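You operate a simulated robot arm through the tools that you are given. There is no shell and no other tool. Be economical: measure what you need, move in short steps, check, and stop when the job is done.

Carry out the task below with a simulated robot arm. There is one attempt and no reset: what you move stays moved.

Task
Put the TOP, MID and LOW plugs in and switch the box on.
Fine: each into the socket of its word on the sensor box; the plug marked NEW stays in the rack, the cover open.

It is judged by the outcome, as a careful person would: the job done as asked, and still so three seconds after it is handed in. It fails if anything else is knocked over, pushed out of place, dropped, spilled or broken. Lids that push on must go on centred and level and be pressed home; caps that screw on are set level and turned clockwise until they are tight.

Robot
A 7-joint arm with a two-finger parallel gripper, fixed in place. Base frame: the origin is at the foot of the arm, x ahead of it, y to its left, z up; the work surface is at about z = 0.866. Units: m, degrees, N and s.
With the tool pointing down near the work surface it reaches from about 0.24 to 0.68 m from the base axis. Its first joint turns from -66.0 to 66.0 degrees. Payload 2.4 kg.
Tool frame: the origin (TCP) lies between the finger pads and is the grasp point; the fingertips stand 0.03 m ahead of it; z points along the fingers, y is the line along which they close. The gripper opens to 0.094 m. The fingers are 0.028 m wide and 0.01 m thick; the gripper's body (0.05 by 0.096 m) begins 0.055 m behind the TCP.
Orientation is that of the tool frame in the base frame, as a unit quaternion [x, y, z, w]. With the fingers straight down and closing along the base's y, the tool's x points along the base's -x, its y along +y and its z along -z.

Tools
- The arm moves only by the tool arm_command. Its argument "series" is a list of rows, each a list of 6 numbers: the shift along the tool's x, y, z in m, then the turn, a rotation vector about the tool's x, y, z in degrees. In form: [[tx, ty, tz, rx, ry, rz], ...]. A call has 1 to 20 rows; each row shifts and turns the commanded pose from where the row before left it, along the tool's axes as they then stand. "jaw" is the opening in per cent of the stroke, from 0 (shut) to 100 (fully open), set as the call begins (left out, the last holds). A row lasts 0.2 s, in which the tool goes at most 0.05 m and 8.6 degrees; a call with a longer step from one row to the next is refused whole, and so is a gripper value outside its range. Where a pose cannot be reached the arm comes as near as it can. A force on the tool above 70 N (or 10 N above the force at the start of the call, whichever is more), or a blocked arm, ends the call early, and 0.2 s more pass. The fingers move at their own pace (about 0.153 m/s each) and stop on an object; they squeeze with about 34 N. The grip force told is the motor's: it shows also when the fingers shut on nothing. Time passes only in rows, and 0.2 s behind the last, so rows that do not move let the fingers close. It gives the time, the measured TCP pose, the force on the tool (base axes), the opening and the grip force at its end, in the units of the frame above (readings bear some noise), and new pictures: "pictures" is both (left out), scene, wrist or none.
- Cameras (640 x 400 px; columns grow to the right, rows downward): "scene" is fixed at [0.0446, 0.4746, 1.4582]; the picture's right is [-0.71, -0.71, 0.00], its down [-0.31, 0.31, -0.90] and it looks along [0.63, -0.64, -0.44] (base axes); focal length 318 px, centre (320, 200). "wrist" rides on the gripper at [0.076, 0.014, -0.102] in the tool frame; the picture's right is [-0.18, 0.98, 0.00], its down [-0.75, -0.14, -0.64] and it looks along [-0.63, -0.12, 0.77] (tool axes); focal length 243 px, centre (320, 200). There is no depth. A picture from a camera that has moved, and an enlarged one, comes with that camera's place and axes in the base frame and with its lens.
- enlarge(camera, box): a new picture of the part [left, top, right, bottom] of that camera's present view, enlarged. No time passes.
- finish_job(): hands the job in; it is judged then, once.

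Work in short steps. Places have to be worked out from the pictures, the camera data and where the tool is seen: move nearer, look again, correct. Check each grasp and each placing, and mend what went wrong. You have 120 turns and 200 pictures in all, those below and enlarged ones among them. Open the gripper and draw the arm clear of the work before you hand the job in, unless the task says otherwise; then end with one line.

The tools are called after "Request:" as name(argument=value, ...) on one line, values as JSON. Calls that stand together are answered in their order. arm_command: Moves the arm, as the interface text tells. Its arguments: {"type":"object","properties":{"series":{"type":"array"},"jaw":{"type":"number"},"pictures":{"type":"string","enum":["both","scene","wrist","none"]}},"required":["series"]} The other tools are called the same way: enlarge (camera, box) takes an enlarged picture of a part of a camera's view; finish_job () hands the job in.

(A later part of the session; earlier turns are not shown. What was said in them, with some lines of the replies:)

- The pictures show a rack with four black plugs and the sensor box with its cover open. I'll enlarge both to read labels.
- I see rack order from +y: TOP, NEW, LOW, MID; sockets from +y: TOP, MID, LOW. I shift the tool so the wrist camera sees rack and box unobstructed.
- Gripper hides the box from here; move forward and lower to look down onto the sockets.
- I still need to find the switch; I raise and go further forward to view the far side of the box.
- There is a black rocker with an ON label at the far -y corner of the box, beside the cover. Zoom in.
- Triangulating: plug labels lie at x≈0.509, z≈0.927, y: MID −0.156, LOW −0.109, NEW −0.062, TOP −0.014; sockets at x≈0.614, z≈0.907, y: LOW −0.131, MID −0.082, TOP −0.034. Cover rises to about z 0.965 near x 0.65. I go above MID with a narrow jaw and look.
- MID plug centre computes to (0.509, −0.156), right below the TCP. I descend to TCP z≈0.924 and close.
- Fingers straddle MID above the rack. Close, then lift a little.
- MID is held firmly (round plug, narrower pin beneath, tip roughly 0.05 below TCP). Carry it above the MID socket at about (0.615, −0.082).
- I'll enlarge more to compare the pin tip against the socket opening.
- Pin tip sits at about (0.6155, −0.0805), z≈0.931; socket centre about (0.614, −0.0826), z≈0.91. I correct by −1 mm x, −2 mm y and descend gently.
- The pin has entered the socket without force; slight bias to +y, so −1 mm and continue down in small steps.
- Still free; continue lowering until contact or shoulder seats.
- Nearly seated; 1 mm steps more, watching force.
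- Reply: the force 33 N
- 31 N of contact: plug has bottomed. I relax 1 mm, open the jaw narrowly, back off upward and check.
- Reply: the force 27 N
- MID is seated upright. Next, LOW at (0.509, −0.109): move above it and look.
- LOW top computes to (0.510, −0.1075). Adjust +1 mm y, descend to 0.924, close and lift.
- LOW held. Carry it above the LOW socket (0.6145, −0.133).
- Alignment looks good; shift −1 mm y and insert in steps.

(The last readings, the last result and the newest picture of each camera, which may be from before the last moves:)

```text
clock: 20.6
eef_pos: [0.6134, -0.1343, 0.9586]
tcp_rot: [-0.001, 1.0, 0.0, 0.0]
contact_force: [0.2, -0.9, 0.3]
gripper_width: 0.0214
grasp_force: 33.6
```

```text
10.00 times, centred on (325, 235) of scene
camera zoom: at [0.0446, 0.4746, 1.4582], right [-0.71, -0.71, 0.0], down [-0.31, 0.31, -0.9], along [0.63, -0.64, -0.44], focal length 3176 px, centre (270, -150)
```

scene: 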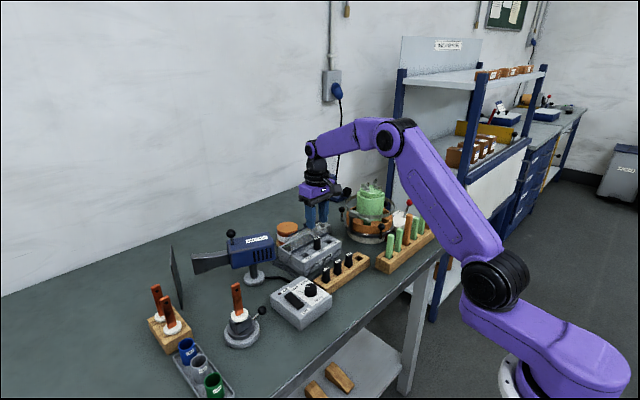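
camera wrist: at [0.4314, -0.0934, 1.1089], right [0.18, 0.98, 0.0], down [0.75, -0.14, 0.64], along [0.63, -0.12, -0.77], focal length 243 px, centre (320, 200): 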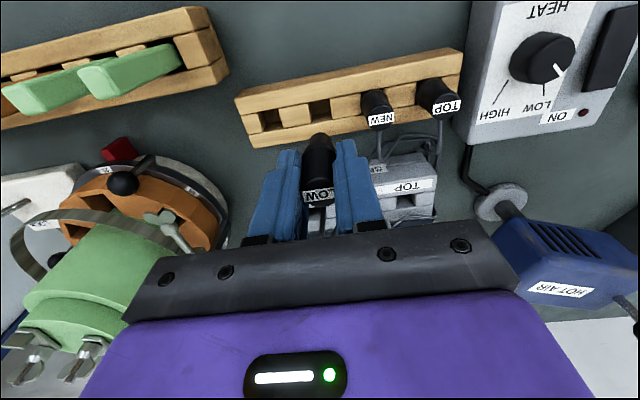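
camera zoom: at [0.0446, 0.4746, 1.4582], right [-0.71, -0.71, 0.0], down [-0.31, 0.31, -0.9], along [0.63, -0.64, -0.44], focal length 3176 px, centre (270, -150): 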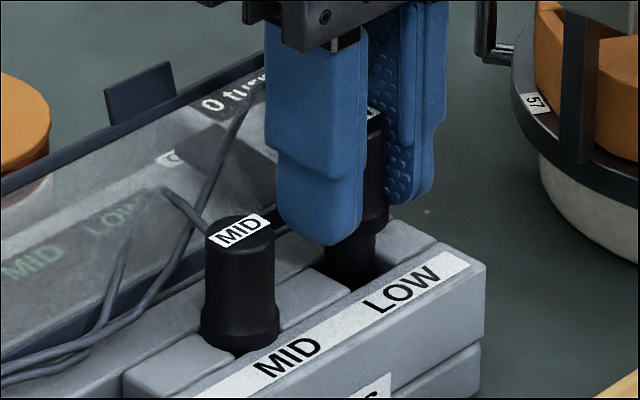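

Entering cleanly; lower another 16 mm, then 1 mm steps to contact.

Request:
arm_command(series=[[0, 0, 0.006, 0, 0, 0], [0, 0, 0.005, 0, 0, 0], [0, 0, 0.003, 0, 0, 0], [0, 0, 0.002, 0, 0, 0], [0, 0, 0.001, 0, 0, 0], [0, 0, 0.001, 0, 0, 0], [0, 0, 0.001, 0, 0, 0], [0, 0, 0, 0, 0, 0]], pictures="none")

Request:
enlarge(camera="scene", box=[305, 215, 345, 255])

```text
clock: 22.4
eef_pos: [0.6141, -0.1352, 0.9424]
tcp_rot: [0.0, 1.0, 0.0, 0.001]
contact_force: [-8.5, 3.2, 31.1]
gripper_width: 0.0212
grasp_force: 33.8
```

```text
10.00 times, centred on (325, 235) of scene
camera zoom: at [0.0438, 0.4748, 1.4581], right [-0.71, -0.71, 0.0], down [-0.31, 0.31, -0.9], along [0.64, -0.64, -0.44], focal length 3176 px, centre (270, -150)
```

zoom: 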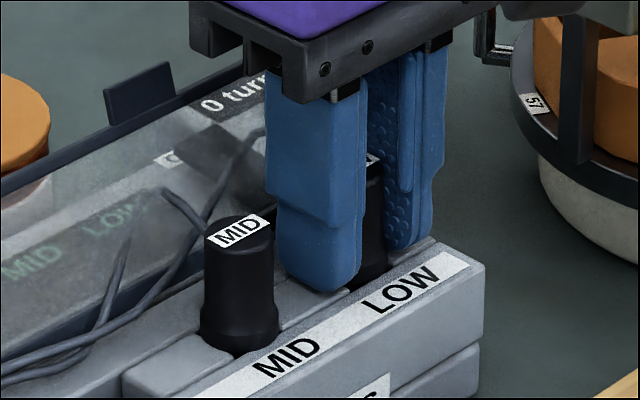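

LOW has bottomed at the same height as MID. Relax, open, rise.

Request:
arm_command(series=[[0, 0, -0.001, 0, 0, 0], [0, 0, 0, 0, 0, 0]], pictures="none")

Request:
arm_command(series=[[0, 0, 0, 0, 0, 0], [0, 0, 0, 0, 0, 0], [0, 0, -0.02, 0, 0, 0], [0, 0, -0.03, 0, 0, 0], [0, 0, -0.03, 0, 0, 0], [0, 0, 0, 0, 0, 0]], jaw=40, pictures="none")

Request:
enlarge(camera="scene", box=[280, 210, 350, 280])

Request:
enlarge(camera="wrist", box=[240, 80, 400, 220])

```text
clock: 23.0
eef_pos: [0.6144, -0.1342, 0.9415]
tcp_rot: [-0.001, 1.0, 0.0, 0.002]
contact_force: [-1.4, 3.3, 24.2]
gripper_width: 0.0211
grasp_force: 34.0
```

```text
clock: 24.4
eef_pos: [0.6134, -0.1343, 1.0194]
tcp_rot: [-0.001, 1.0, -0.001, 0.0]
contact_force: [0.3, 0.5, -0.4]
gripper_width: 0.0376
grasp_force: 0.1
```

```text
5.71 times, centred on (315, 245) of scene
camera zoom: at [0.0446, 0.4746, 1.4582], right [-0.71, -0.71, 0.0], down [-0.31, 0.31, -0.9], along [0.63, -0.64, -0.44], focal length 1815 px, centre (349, -57)
```

zoom: 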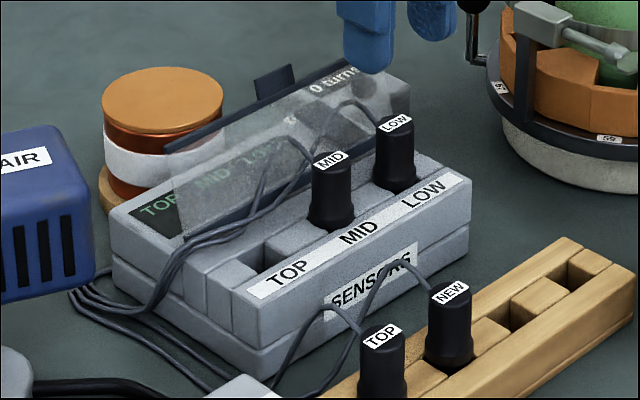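

```text
2.86 times, centred on (320, 150) of wrist
camera zoom: at [0.5364, -0.1191, 1.1231], right [0.18, 0.98, 0.0], down [0.75, -0.14, 0.64], along [0.63, -0.12, -0.77], focal length 693 px, centre (320, 343)
```

zoom: 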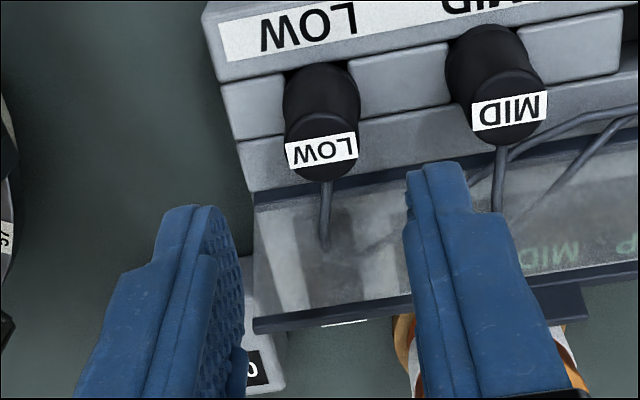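

LOW is in and level with MID. Now go above the TOP plug.

Request:
arm_command(series=[[0.03, 0.035, 0, 0, 0, 0], [0.03, 0.035, 0, 0, 0, 0], [0.03, 0.035, 0, 0, 0, 0], [0.0155, 0.015, 0.02, 0, 0, 0], [0, 0, 0.02, 0, 0, 0], [0, 0, 0, 0, 0, 0]], jaw=43, pictures="none")

Request:
enlarge(camera="wrist", box=[240, 80, 400, 220])

```text
clock: 25.8
eef_pos: [0.5083, -0.0154, 0.9811]
tcp_rot: [-0.001, 1.0, 0.0, -0.001]
contact_force: [-0.4, -0.5, 0.2]
gripper_width: 0.0405
grasp_force: 0.0
```

```text
2.86 times, centred on (320, 150) of wrist
camera zoom: at [0.4313, 0.0004, 1.0836], right [0.18, 0.98, 0.0], down [0.75, -0.14, 0.64], along [0.63, -0.12, -0.77], focal length 693 px, centre (320, 343)
```

zoom: 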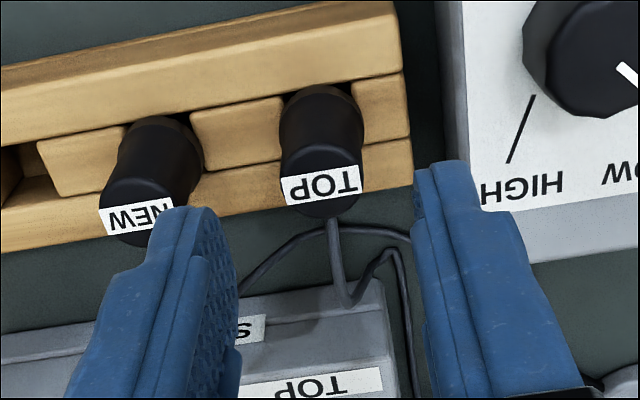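

TOP is centred at about (0.510, −0.014). Descend, close and lift.

Request:
arm_command(series=[[0, 0, 0.02, 0, 0, 0], [0, 0, 0.02, 0, 0, 0], [0, 0, 0.0165, 0, 0, 0], [0, 0, 0, 0, 0, 0]], pictures="none")

Request:
arm_command(series=[[0, 0, 0, 0, 0, 0], [0, 0, 0, 0, 0, 0], [0, 0, -0.01, 0, 0, 0], [0, 0, -0.02, 0, 0, 0], [0, 0, -0.03, 0, 0, 0], [0, 0, -0.02, 0, 0, 0], [0, 0, 0, 0, 0, 0]], jaw=0, pictures="wrist")

```text
clock: 26.8
eef_pos: [0.5088, -0.015, 0.9238]
tcp_rot: [0.0, 1.0, 0.0, 0.0]
contact_force: [0.4, -0.2, 0.1]
gripper_width: 0.0404
grasp_force: 0.0
```

```text
clock: 28.4
eef_pos: [0.509, -0.0135, 1.0043]
tcp_rot: [-0.001, 1.0, 0.0, 0.0]
contact_force: [0.1, -1.0, -0.1]
gripper_width: 0.0212
grasp_force: 33.8
camera wrist: at [0.4319, 0.0009, 1.1076], right [0.18, 0.98, 0.0], down [0.75, -0.14, 0.64], along [0.63, -0.12, -0.77], focal length 243 px, centre (320, 200)
```

wrist: 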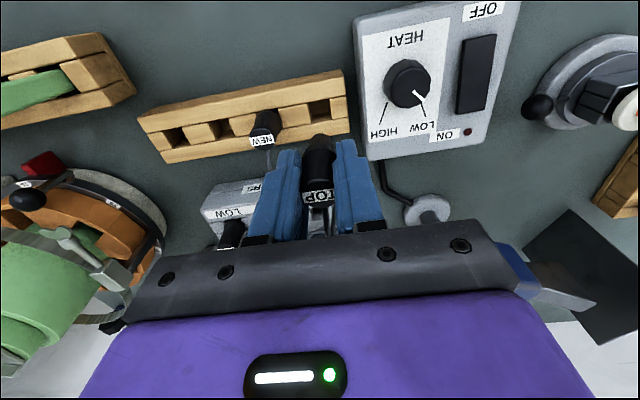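

TOP held. Carry to above the TOP socket (0.6145, −0.035), checking clearance to the hot-air gun in the pictures.

Request:
arm_command(series=[[-0.035, -0.007, 0, 0, 0, 0], [-0.035, -0.007, 0, 0, 0, 0], [-0.0355, -0.007, 0.005, 0, 0, 0], [0, 0, 0.013, 0, 0, 0], [0, 0, 0, 0, 0, 0]], pictures="both")

Request:
enlarge(camera="scene", box=[280, 210, 340, 270])

Request:
enlarge(camera="wrist", box=[285, 105, 355, 170])

```text
clock: 29.6
eef_pos: [0.6137, -0.0361, 0.9849]
tcp_rot: [0.0, 1.0, -0.001, 0.0]
contact_force: [-0.3, -0.2, -0.3]
gripper_width: 0.0209
grasp_force: 34.0
camera wrist: at [0.5369, -0.0203, 1.0894], right [0.18, 0.98, 0.0], down [0.75, -0.14, 0.64], along [0.63, -0.12, -0.77], focal length 243 px, centre (320, 200)
```

scene: 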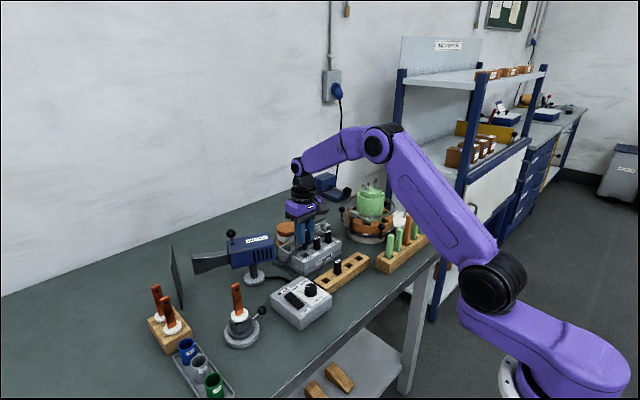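
wrist: 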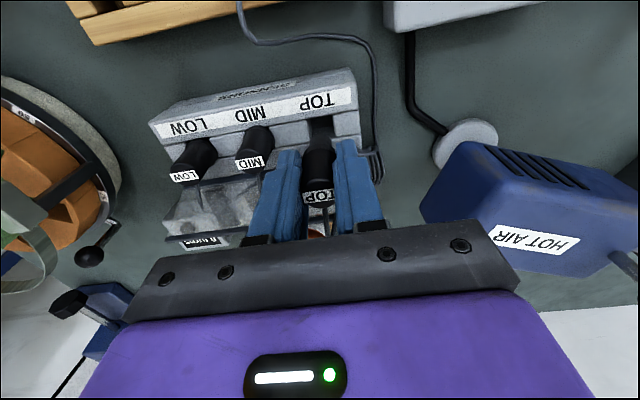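

```text
6.67 times, centred on (310, 240) of scene
camera zoom: at [0.0446, 0.4746, 1.4582], right [-0.71, -0.71, 0.0], down [-0.31, 0.31, -0.9], along [0.63, -0.64, -0.44], focal length 2118 px, centre (387, -67)
```

zoom: 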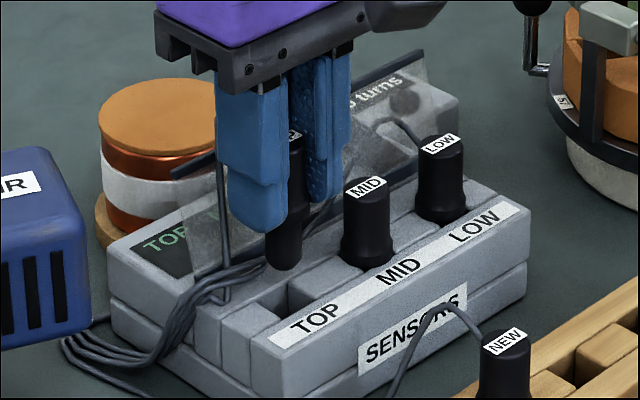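

```text
6.15 times, centred on (320, 138) of wrist
camera zoom: at [0.5369, -0.0203, 1.0894], right [0.18, 0.98, 0.0], down [0.75, -0.14, 0.64], along [0.63, -0.12, -0.77], focal length 1493 px, centre (320, 585)
```

zoom: 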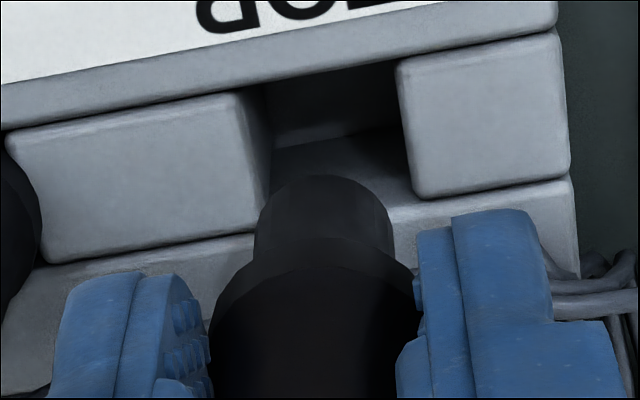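

Gun is clear (its near corner y≥0.035). Compared with LOW alignment the socket is ~2 mm to +y, so shift +1 mm and insert.

Request:
arm_command(series=[[0, 0.001, 0.01, 0, 0, 0], [0, 0, 0.01, 0, 0, 0], [0, 0, 0.008, 0, 0, 0], [0, 0, 0, 0, 0, 0]], pictures="none")

Request:
enlarge(camera="wrist", box=[270, 90, 370, 170])

Request:
enlarge(camera="scene", box=[280, 210, 340, 270])

```text
clock: 30.6
eef_pos: [0.6143, -0.0344, 0.9579]
tcp_rot: [0.0, 1.0, 0.0, 0.0]
contact_force: [0.8, -0.2, -1.4]
gripper_width: 0.0211
grasp_force: 34.6
```

```text
5.00 times, centred on (320, 130) of wrist
camera zoom: at [0.537, -0.0192, 1.0612], right [0.18, 0.98, 0.0], down [0.75, -0.14, 0.64], along [0.63, -0.12, -0.77], focal length 1213 px, centre (320, 550)
```

zoom: 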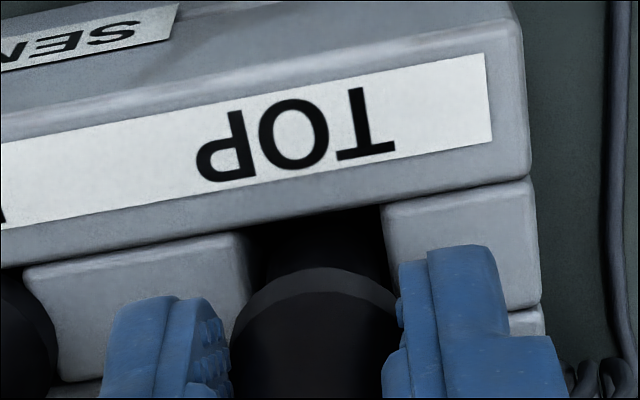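

```text
6.67 times, centred on (310, 240) of scene
camera zoom: at [0.0446, 0.4746, 1.4582], right [-0.71, -0.71, 0.0], down [-0.31, 0.31, -0.9], along [0.63, -0.64, -0.44], focal length 2118 px, centre (387, -67)
```

zoom: 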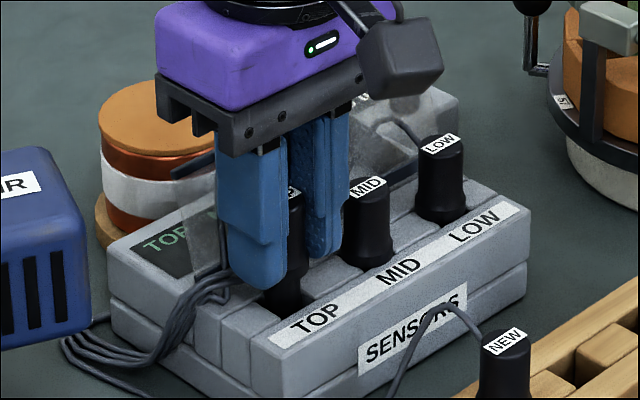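

Entered cleanly. Lower to contact.

Request:
arm_command(series=[[0, 0, 0.006, 0, 0, 0], [0, 0, 0.005, 0, 0, 0], [0, 0, 0.003, 0, 0, 0], [0, 0, 0.002, 0, 0, 0], [0, 0, 0.001, 0, 0, 0], [0, 0, 0.001, 0, 0, 0], [0, 0, 0.001, 0, 0, 0], [0, 0, 0, 0, 0, 0]], pictures="none")

Request:
enlarge(camera="scene", box=[280, 210, 340, 270])

```text
clock: 32.4
eef_pos: [0.6129, -0.0342, 0.942]
tcp_rot: [-0.001, 1.0, 0.0, 0.002]
contact_force: [-9.5, 2.6, 31.8]
gripper_width: 0.0211
grasp_force: 34.1
```

```text
6.67 times, centred on (310, 240) of scene
camera zoom: at [0.0437, 0.4747, 1.4582], right [-0.71, -0.71, 0.0], down [-0.31, 0.31, -0.9], along [0.64, -0.64, -0.44], focal length 2118 px, centre (387, -67)
```

zoom: 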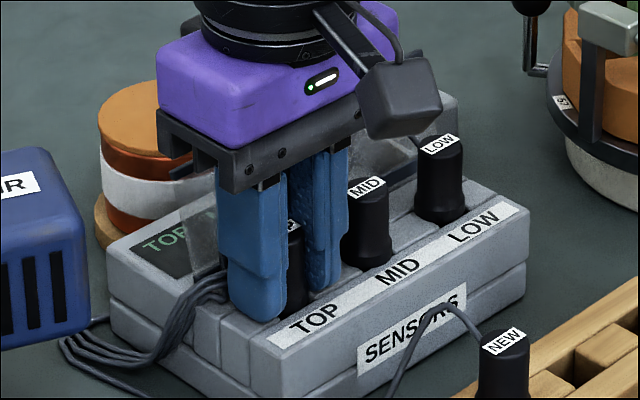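

Bottomed with ~32 N like the others. Relax, release and rise.

Request:
arm_command(series=[[0, 0, -0.001, 0, 0, 0], [0, 0, 0, 0, 0, 0]], pictures="none")

Request:
arm_command(series=[[0, 0, 0, 0, 0, 0], [0, 0, 0, 0, 0, 0], [0, 0, -0.02, 0, 0, 0], [0, 0, -0.03, 0, 0, 0], [0, 0, -0.04, 0, 0, 0], [0, 0, -0.04, 0, 0, 0], [0, 0, 0, 0, 0, 0]], jaw=40, pictures="both")

Request:
enlarge(camera="scene", box=[270, 200, 350, 280])

```text
clock: 33.0
eef_pos: [0.6132, -0.0336, 0.9411]
tcp_rot: [0.0, 1.0, 0.0, 0.001]
contact_force: [-3.0, 1.3, 24.6]
gripper_width: 0.0211
grasp_force: 33.6
```

```text
clock: 34.6
eef_pos: [0.6134, -0.0336, 1.0718]
tcp_rot: [0.0, 1.0, 0.0, 0.0]
contact_force: [-0.4, 0.2, 0.5]
gripper_width: 0.0377
grasp_force: 0.0
camera wrist: at [0.5363, -0.0185, 1.1748], right [0.18, 0.98, 0.0], down [0.75, -0.14, 0.64], along [0.63, -0.12, -0.77], focal length 243 px, centre (320, 200)
```

scene: 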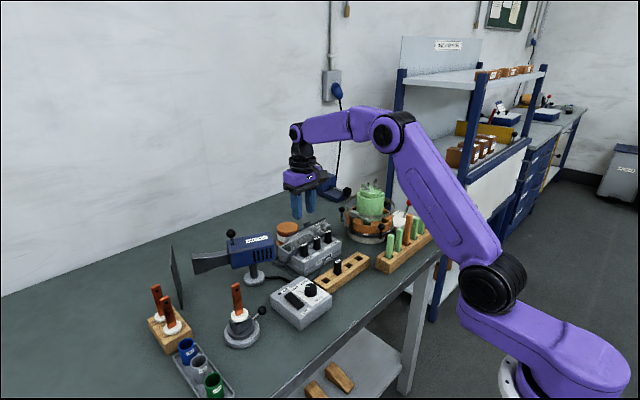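
wrist: 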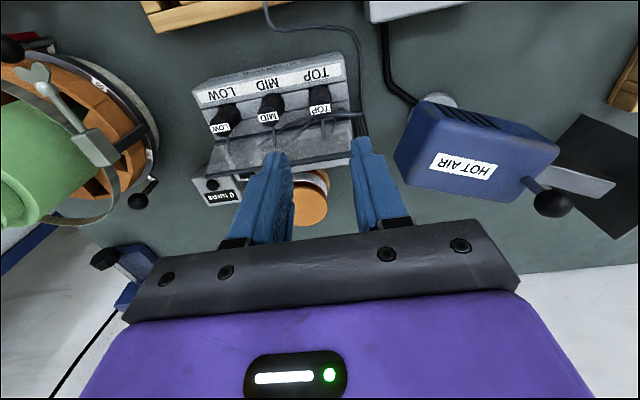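

```text
5.00 times, centred on (310, 240) of scene
camera zoom: at [0.0446, 0.4746, 1.4582], right [-0.71, -0.71, 0.0], down [-0.31, 0.31, -0.9], along [0.63, -0.64, -0.44], focal length 1588 px, centre (370, 0)
```

zoom: 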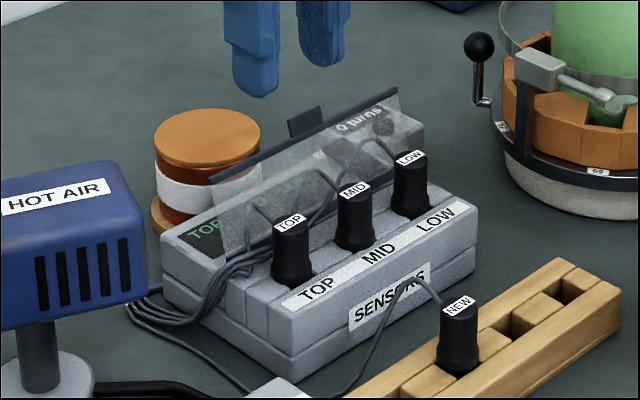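

All three plugs are seated and NEW remains in the rack. Next the rocker: ON end at about (0.703, −0.144, 0.90), behind the cover edge (0.656, 0.965). I shut the jaws, tilt the tool 15° forward and move above it.

Request:
arm_command(series=[[0, 0, 0, 0, -7.5, 0], [0, 0, 0, 0, -7.5, 0], [-0.027, -0.037, 0.0072, 0, 0, 0], [-0.027, -0.037, 0.0072, 0, 0, 0], [-0.0267, -0.036, 0.0072, 0, 0, 0], [0, 0, 0, 0, 0, 0], [0, 0, 0, 0, 0, 0]], jaw=0, pictures="both")

Request:
enlarge(camera="wrist", box=[240, 80, 400, 220])

```text
clock: 36.2
eef_pos: [0.6978, -0.1455, 1.0708]
tcp_rot: [0.0, 0.991, -0.001, 0.13]
contact_force: [-0.7, -0.5, 0.1]
gripper_width: 0.0
grasp_force: 32.9
camera wrist: at [0.597, -0.1299, 1.1506], right [0.18, 0.98, 0.05], down [0.56, -0.14, 0.81], along [0.81, -0.12, -0.58], focal length 243 px, centre (320, 200)
```

scene: 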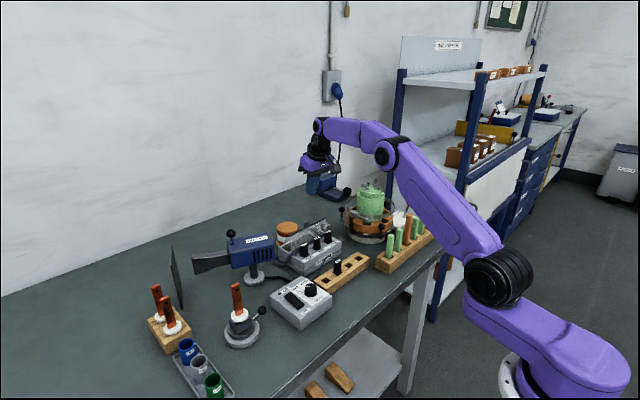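
wrist: 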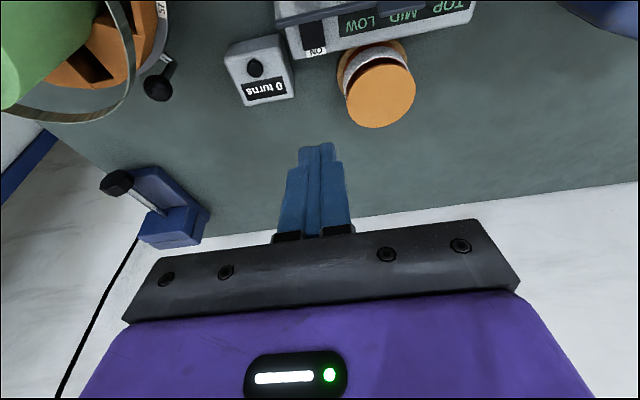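

```text
2.86 times, centred on (320, 150) of wrist
camera zoom: at [0.597, -0.1299, 1.1506], right [0.18, 0.98, 0.05], down [0.56, -0.14, 0.81], along [0.81, -0.12, -0.58], focal length 693 px, centre (320, 343)
```

zoom: 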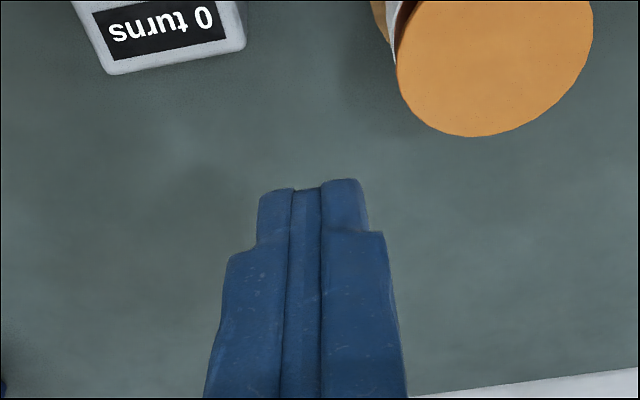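

Pose reached. Zoom on the rocker, now well visible at the top of the wrist view.

Request:
enlarge(camera="wrist", box=[270, 0, 360, 60])

```text
6.67 times, centred on (315, 30) of wrist
camera zoom: at [0.597, -0.1299, 1.1506], right [0.18, 0.98, 0.05], down [0.56, -0.14, 0.81], along [0.81, -0.12, -0.58], focal length 1618 px, centre (353, 1333)
```

zoom: 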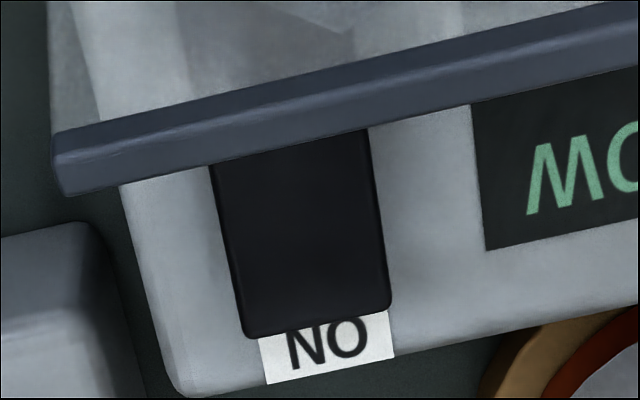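

Triangulated rocker ON end: (0.694, −0.1405, ~0.92). I descend to leave the tips about 1.5 cm above it and check clearance.

Request:
arm_command(series=[[0.012, 0.0012, 0.034, 0, 0, 0], [0.012, 0.0012, 0.034, 0, 0, 0], [0.009, 0.0011, 0.034, 0, 0, 0], [0, 0, 0, 0, 0, 0]], pictures="both")

Request:
enlarge(camera="scene", box=[285, 190, 365, 270])

Request:
enlarge(camera="wrist", box=[260, 60, 380, 180])

```text
clock: 37.2
eef_pos: [0.6929, -0.1412, 0.9643]
tcp_rot: [-0.001, 0.992, 0.0, 0.129]
contact_force: [-0.1, -1.1, 0.2]
gripper_width: 0.0
grasp_force: 32.9
camera wrist: at [0.5922, -0.1255, 1.0437], right [0.18, 0.98, 0.05], down [0.56, -0.14, 0.82], along [0.81, -0.12, -0.58], focal length 243 px, centre (320, 200)
```

scene: 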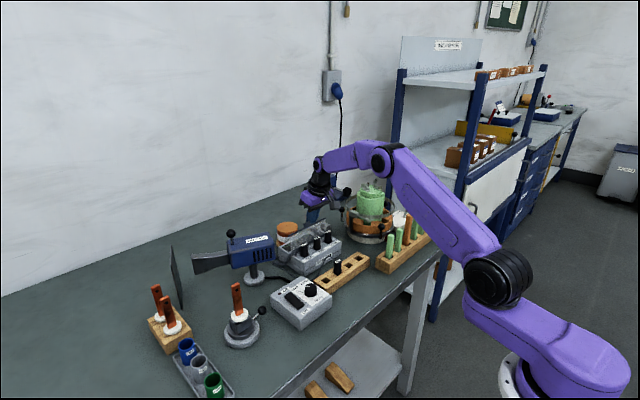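
wrist: 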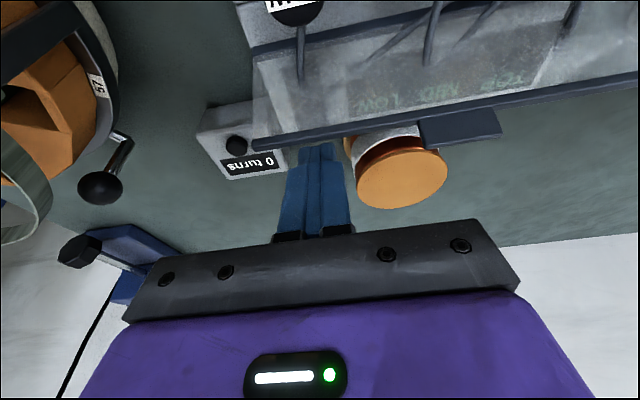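

```text
5.00 times, centred on (325, 230) of scene
camera zoom: at [0.0446, 0.4746, 1.4582], right [-0.71, -0.71, 0.0], down [-0.31, 0.31, -0.9], along [0.63, -0.64, -0.44], focal length 1588 px, centre (295, 50)
```

zoom: 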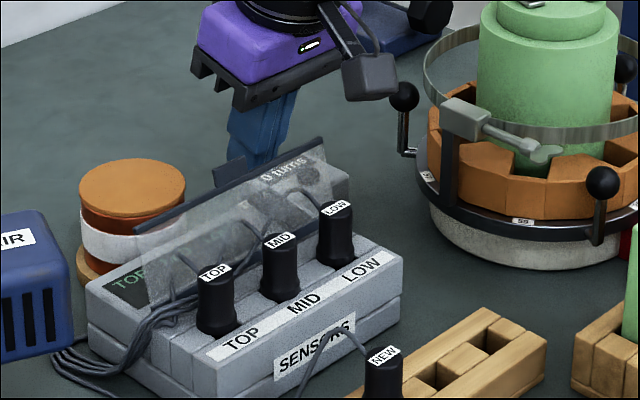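

```text
3.33 times, centred on (320, 120) of wrist
camera zoom: at [0.5922, -0.1255, 1.0437], right [0.18, 0.98, 0.05], down [0.56, -0.14, 0.82], along [0.81, -0.12, -0.58], focal length 809 px, centre (320, 467)
```

zoom: 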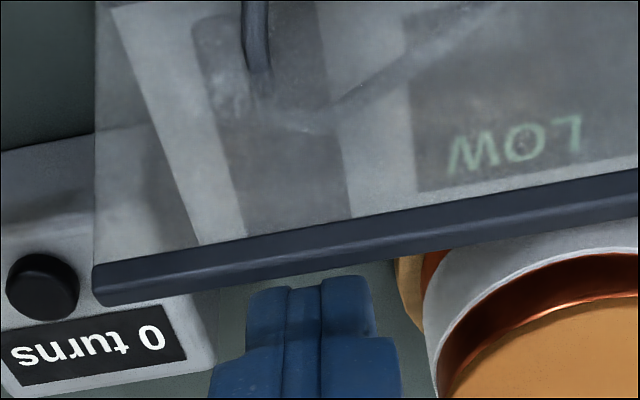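

Fingers are behind the cover and clear of it. I lower straight down in 3 mm steps towards the rocker.

Request:
arm_command(series=[[0.0008, 0, 0.0029, 0, 0, 0], [0.0008, 0, 0.0029, 0, 0, 0], [0.0008, 0, 0.0029, 0, 0, 0], [0.0008, 0, 0.0029, 0, 0, 0], [0.0008, 0, 0.0029, 0, 0, 0], [0, 0, 0, 0, 0, 0]], pictures="none")

Request:
enlarge(camera="wrist", box=[260, 60, 380, 180])

```text
clock: 38.6
eef_pos: [0.6926, -0.1406, 0.9509]
tcp_rot: [0.0, 0.991, -0.001, 0.132]
contact_force: [-2.9, 1.5, 10.8]
gripper_width: 0.0002
grasp_force: 33.1
```

```text
3.33 times, centred on (320, 120) of wrist
camera zoom: at [0.5911, -0.1253, 1.0295], right [0.18, 0.98, 0.05], down [0.56, -0.14, 0.82], along [0.81, -0.12, -0.58], focal length 809 px, centre (320, 467)
```

zoom: 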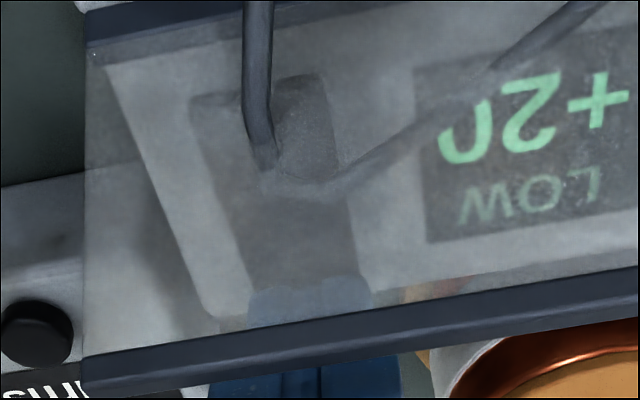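

The display lit up ("+20 LOW") – the rocker flipped. Rise straight up and check that it stays on.

Request:
arm_command(series=[[-0.0026, 0, -0.0097, 0, 0, 0], [-0.009, 0, -0.034, 0, 0, 0], [-0.0104, 0, -0.0386, 0, 0, 0], [-0.009, 0, -0.034, 0, 0, 0], [0, 0, 0, 0, 0, 0]], pictures="both")

Request:
enlarge(camera="wrist", box=[260, 0, 480, 80])

Request:
enlarge(camera="scene", box=[270, 200, 350, 280])

```text
clock: 39.8
eef_pos: [0.6926, -0.1395, 1.0697]
tcp_rot: [0.0, 0.991, 0.0, 0.13]
contact_force: [-0.2, 0.5, 0.7]
gripper_width: 0.0
grasp_force: 32.6
camera wrist: at [0.5911, -0.1249, 1.1481], right [0.18, 0.98, 0.05], down [0.56, -0.14, 0.82], along [0.81, -0.12, -0.58], focal length 243 px, centre (320, 200)
```

scene: 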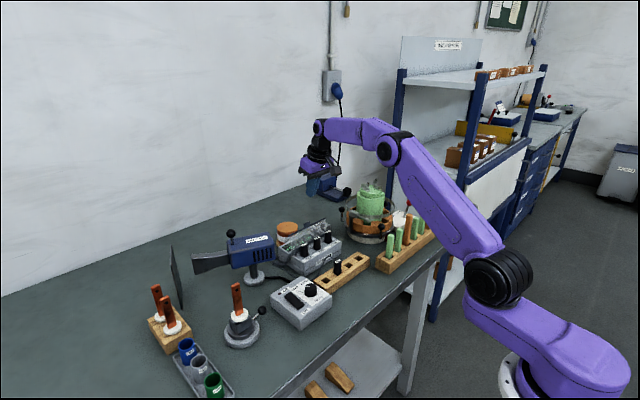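
wrist: 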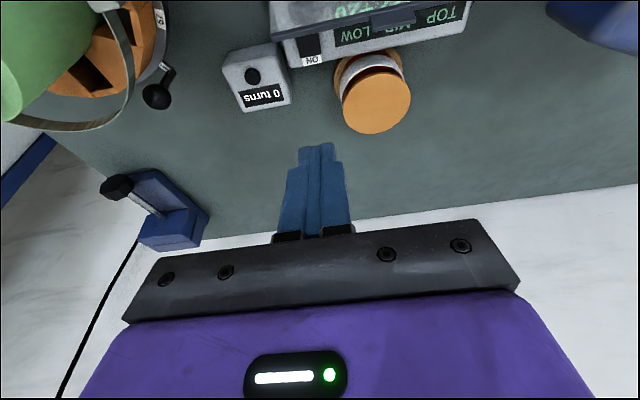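

```text
2.91 times, centred on (370, 40) of wrist
camera zoom: at [0.5911, -0.1249, 1.1481], right [0.18, 0.98, 0.05], down [0.56, -0.14, 0.82], along [0.81, -0.12, -0.58], focal length 706 px, centre (174, 666)
```

zoom: 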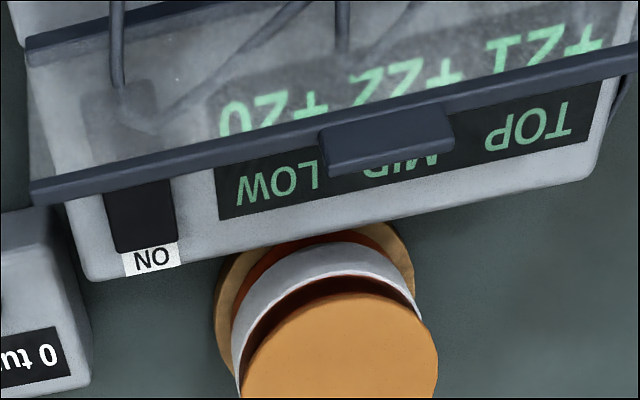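

```text
5.00 times, centred on (310, 240) of scene
camera zoom: at [0.0446, 0.4746, 1.4582], right [-0.71, -0.71, 0.0], down [-0.31, 0.31, -0.9], along [0.63, -0.64, -0.44], focal length 1588 px, centre (370, 0)
```

zoom: 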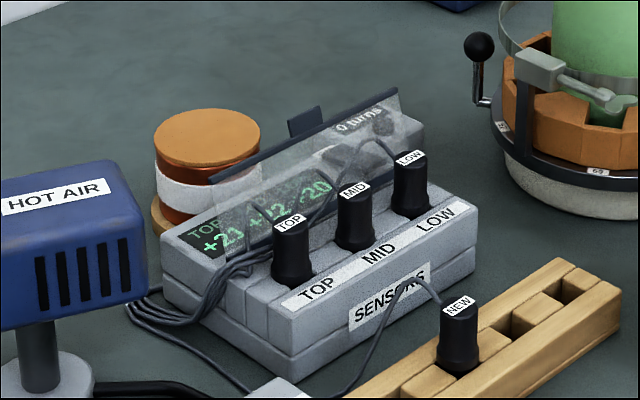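

The display reads TOP +21, MID +22, LOW +20 with the rocker at ON, all plugs seated, cover open. I straighten the tool, raise and retreat, opening the gripper.

Request:
arm_command(series=[[0, 0, -0.04, 0, 0, 0], [0, 0, -0.03, 0, 0, 0], [0.02, 0, 0, 0, 7.5, 0], [0.02, 0, 0, 0, 7.5, 0], [0.045, 0, 0, 0, 0, 0], [0.045, 0, 0, 0, 0, 0], [0.045, 0, 0, 0, 0, 0], [0.045, 0, 0, 0, 0, 0], [0, 0, 0, 0, 0, 0]], jaw=0, pictures="none")

Request:
arm_command(series=[[0, 0, 0, 0, 0, 0], [0, 0, 0, 0, 0, 0], [0, 0, 0, 0, 0, 0]], jaw=100, pictures="both")

Request:
enlarge(camera="scene", box=[270, 200, 350, 280])

```text
clock: 41.8
eef_pos: [0.4531, -0.1408, 1.129]
tcp_rot: [0.0, 1.0, 0.001, 0.001]
contact_force: [0.2, 0.0, 0.1]
gripper_width: 0.0
grasp_force: 32.8
```

```text
clock: 42.6
eef_pos: [0.4545, -0.1403, 1.1296]
tcp_rot: [0.0, 1.0, 0.0, 0.0]
contact_force: [0.4, 0.7, -0.2]
gripper_width: 0.094
grasp_force: 0.1
camera wrist: at [0.3769, -0.1254, 1.2325], right [0.18, 0.98, 0.0], down [0.75, -0.14, 0.64], along [0.63, -0.12, -0.77], focal length 243 px, centre (320, 200)
```

scene: 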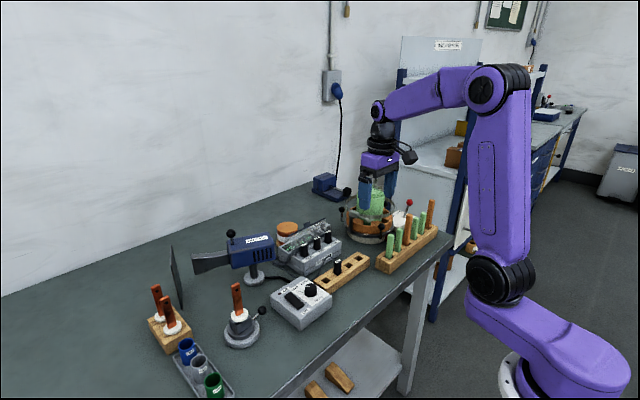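
wrist: 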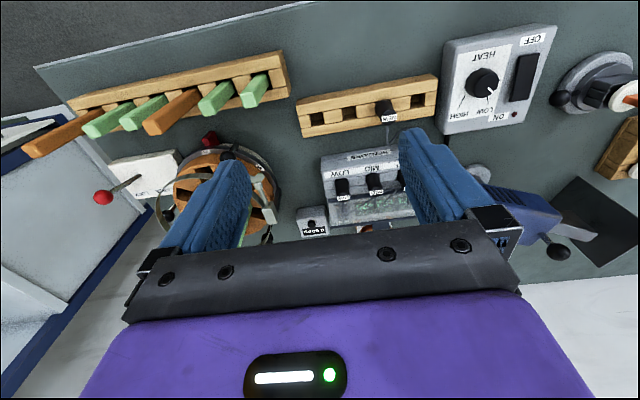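

```text
5.00 times, centred on (310, 240) of scene
camera zoom: at [0.0446, 0.4746, 1.4582], right [-0.71, -0.71, 0.0], down [-0.31, 0.31, -0.9], along [0.63, -0.64, -0.44], focal length 1588 px, centre (370, 0)
```

zoom: 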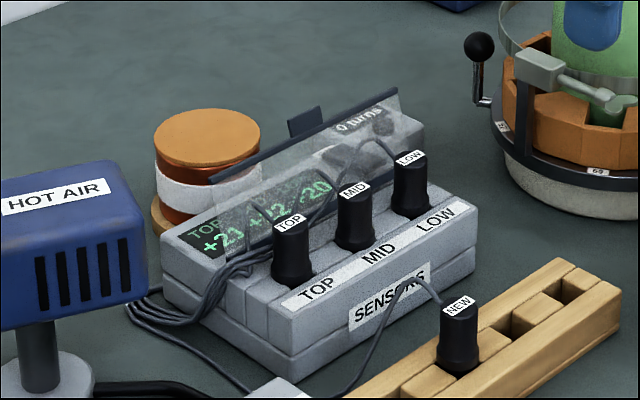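

Everything is as asked, the arm is clear and the gripper open; I hand in.

Request:
finish_job()

```text
The job is handed in.
```

The TOP, MID and LOW plugs are each in the socket of their word, and the sensor box is on, reading +21, +22 and +20. The NEW plug is still in the rack, the cover is open, and the job is handed in.
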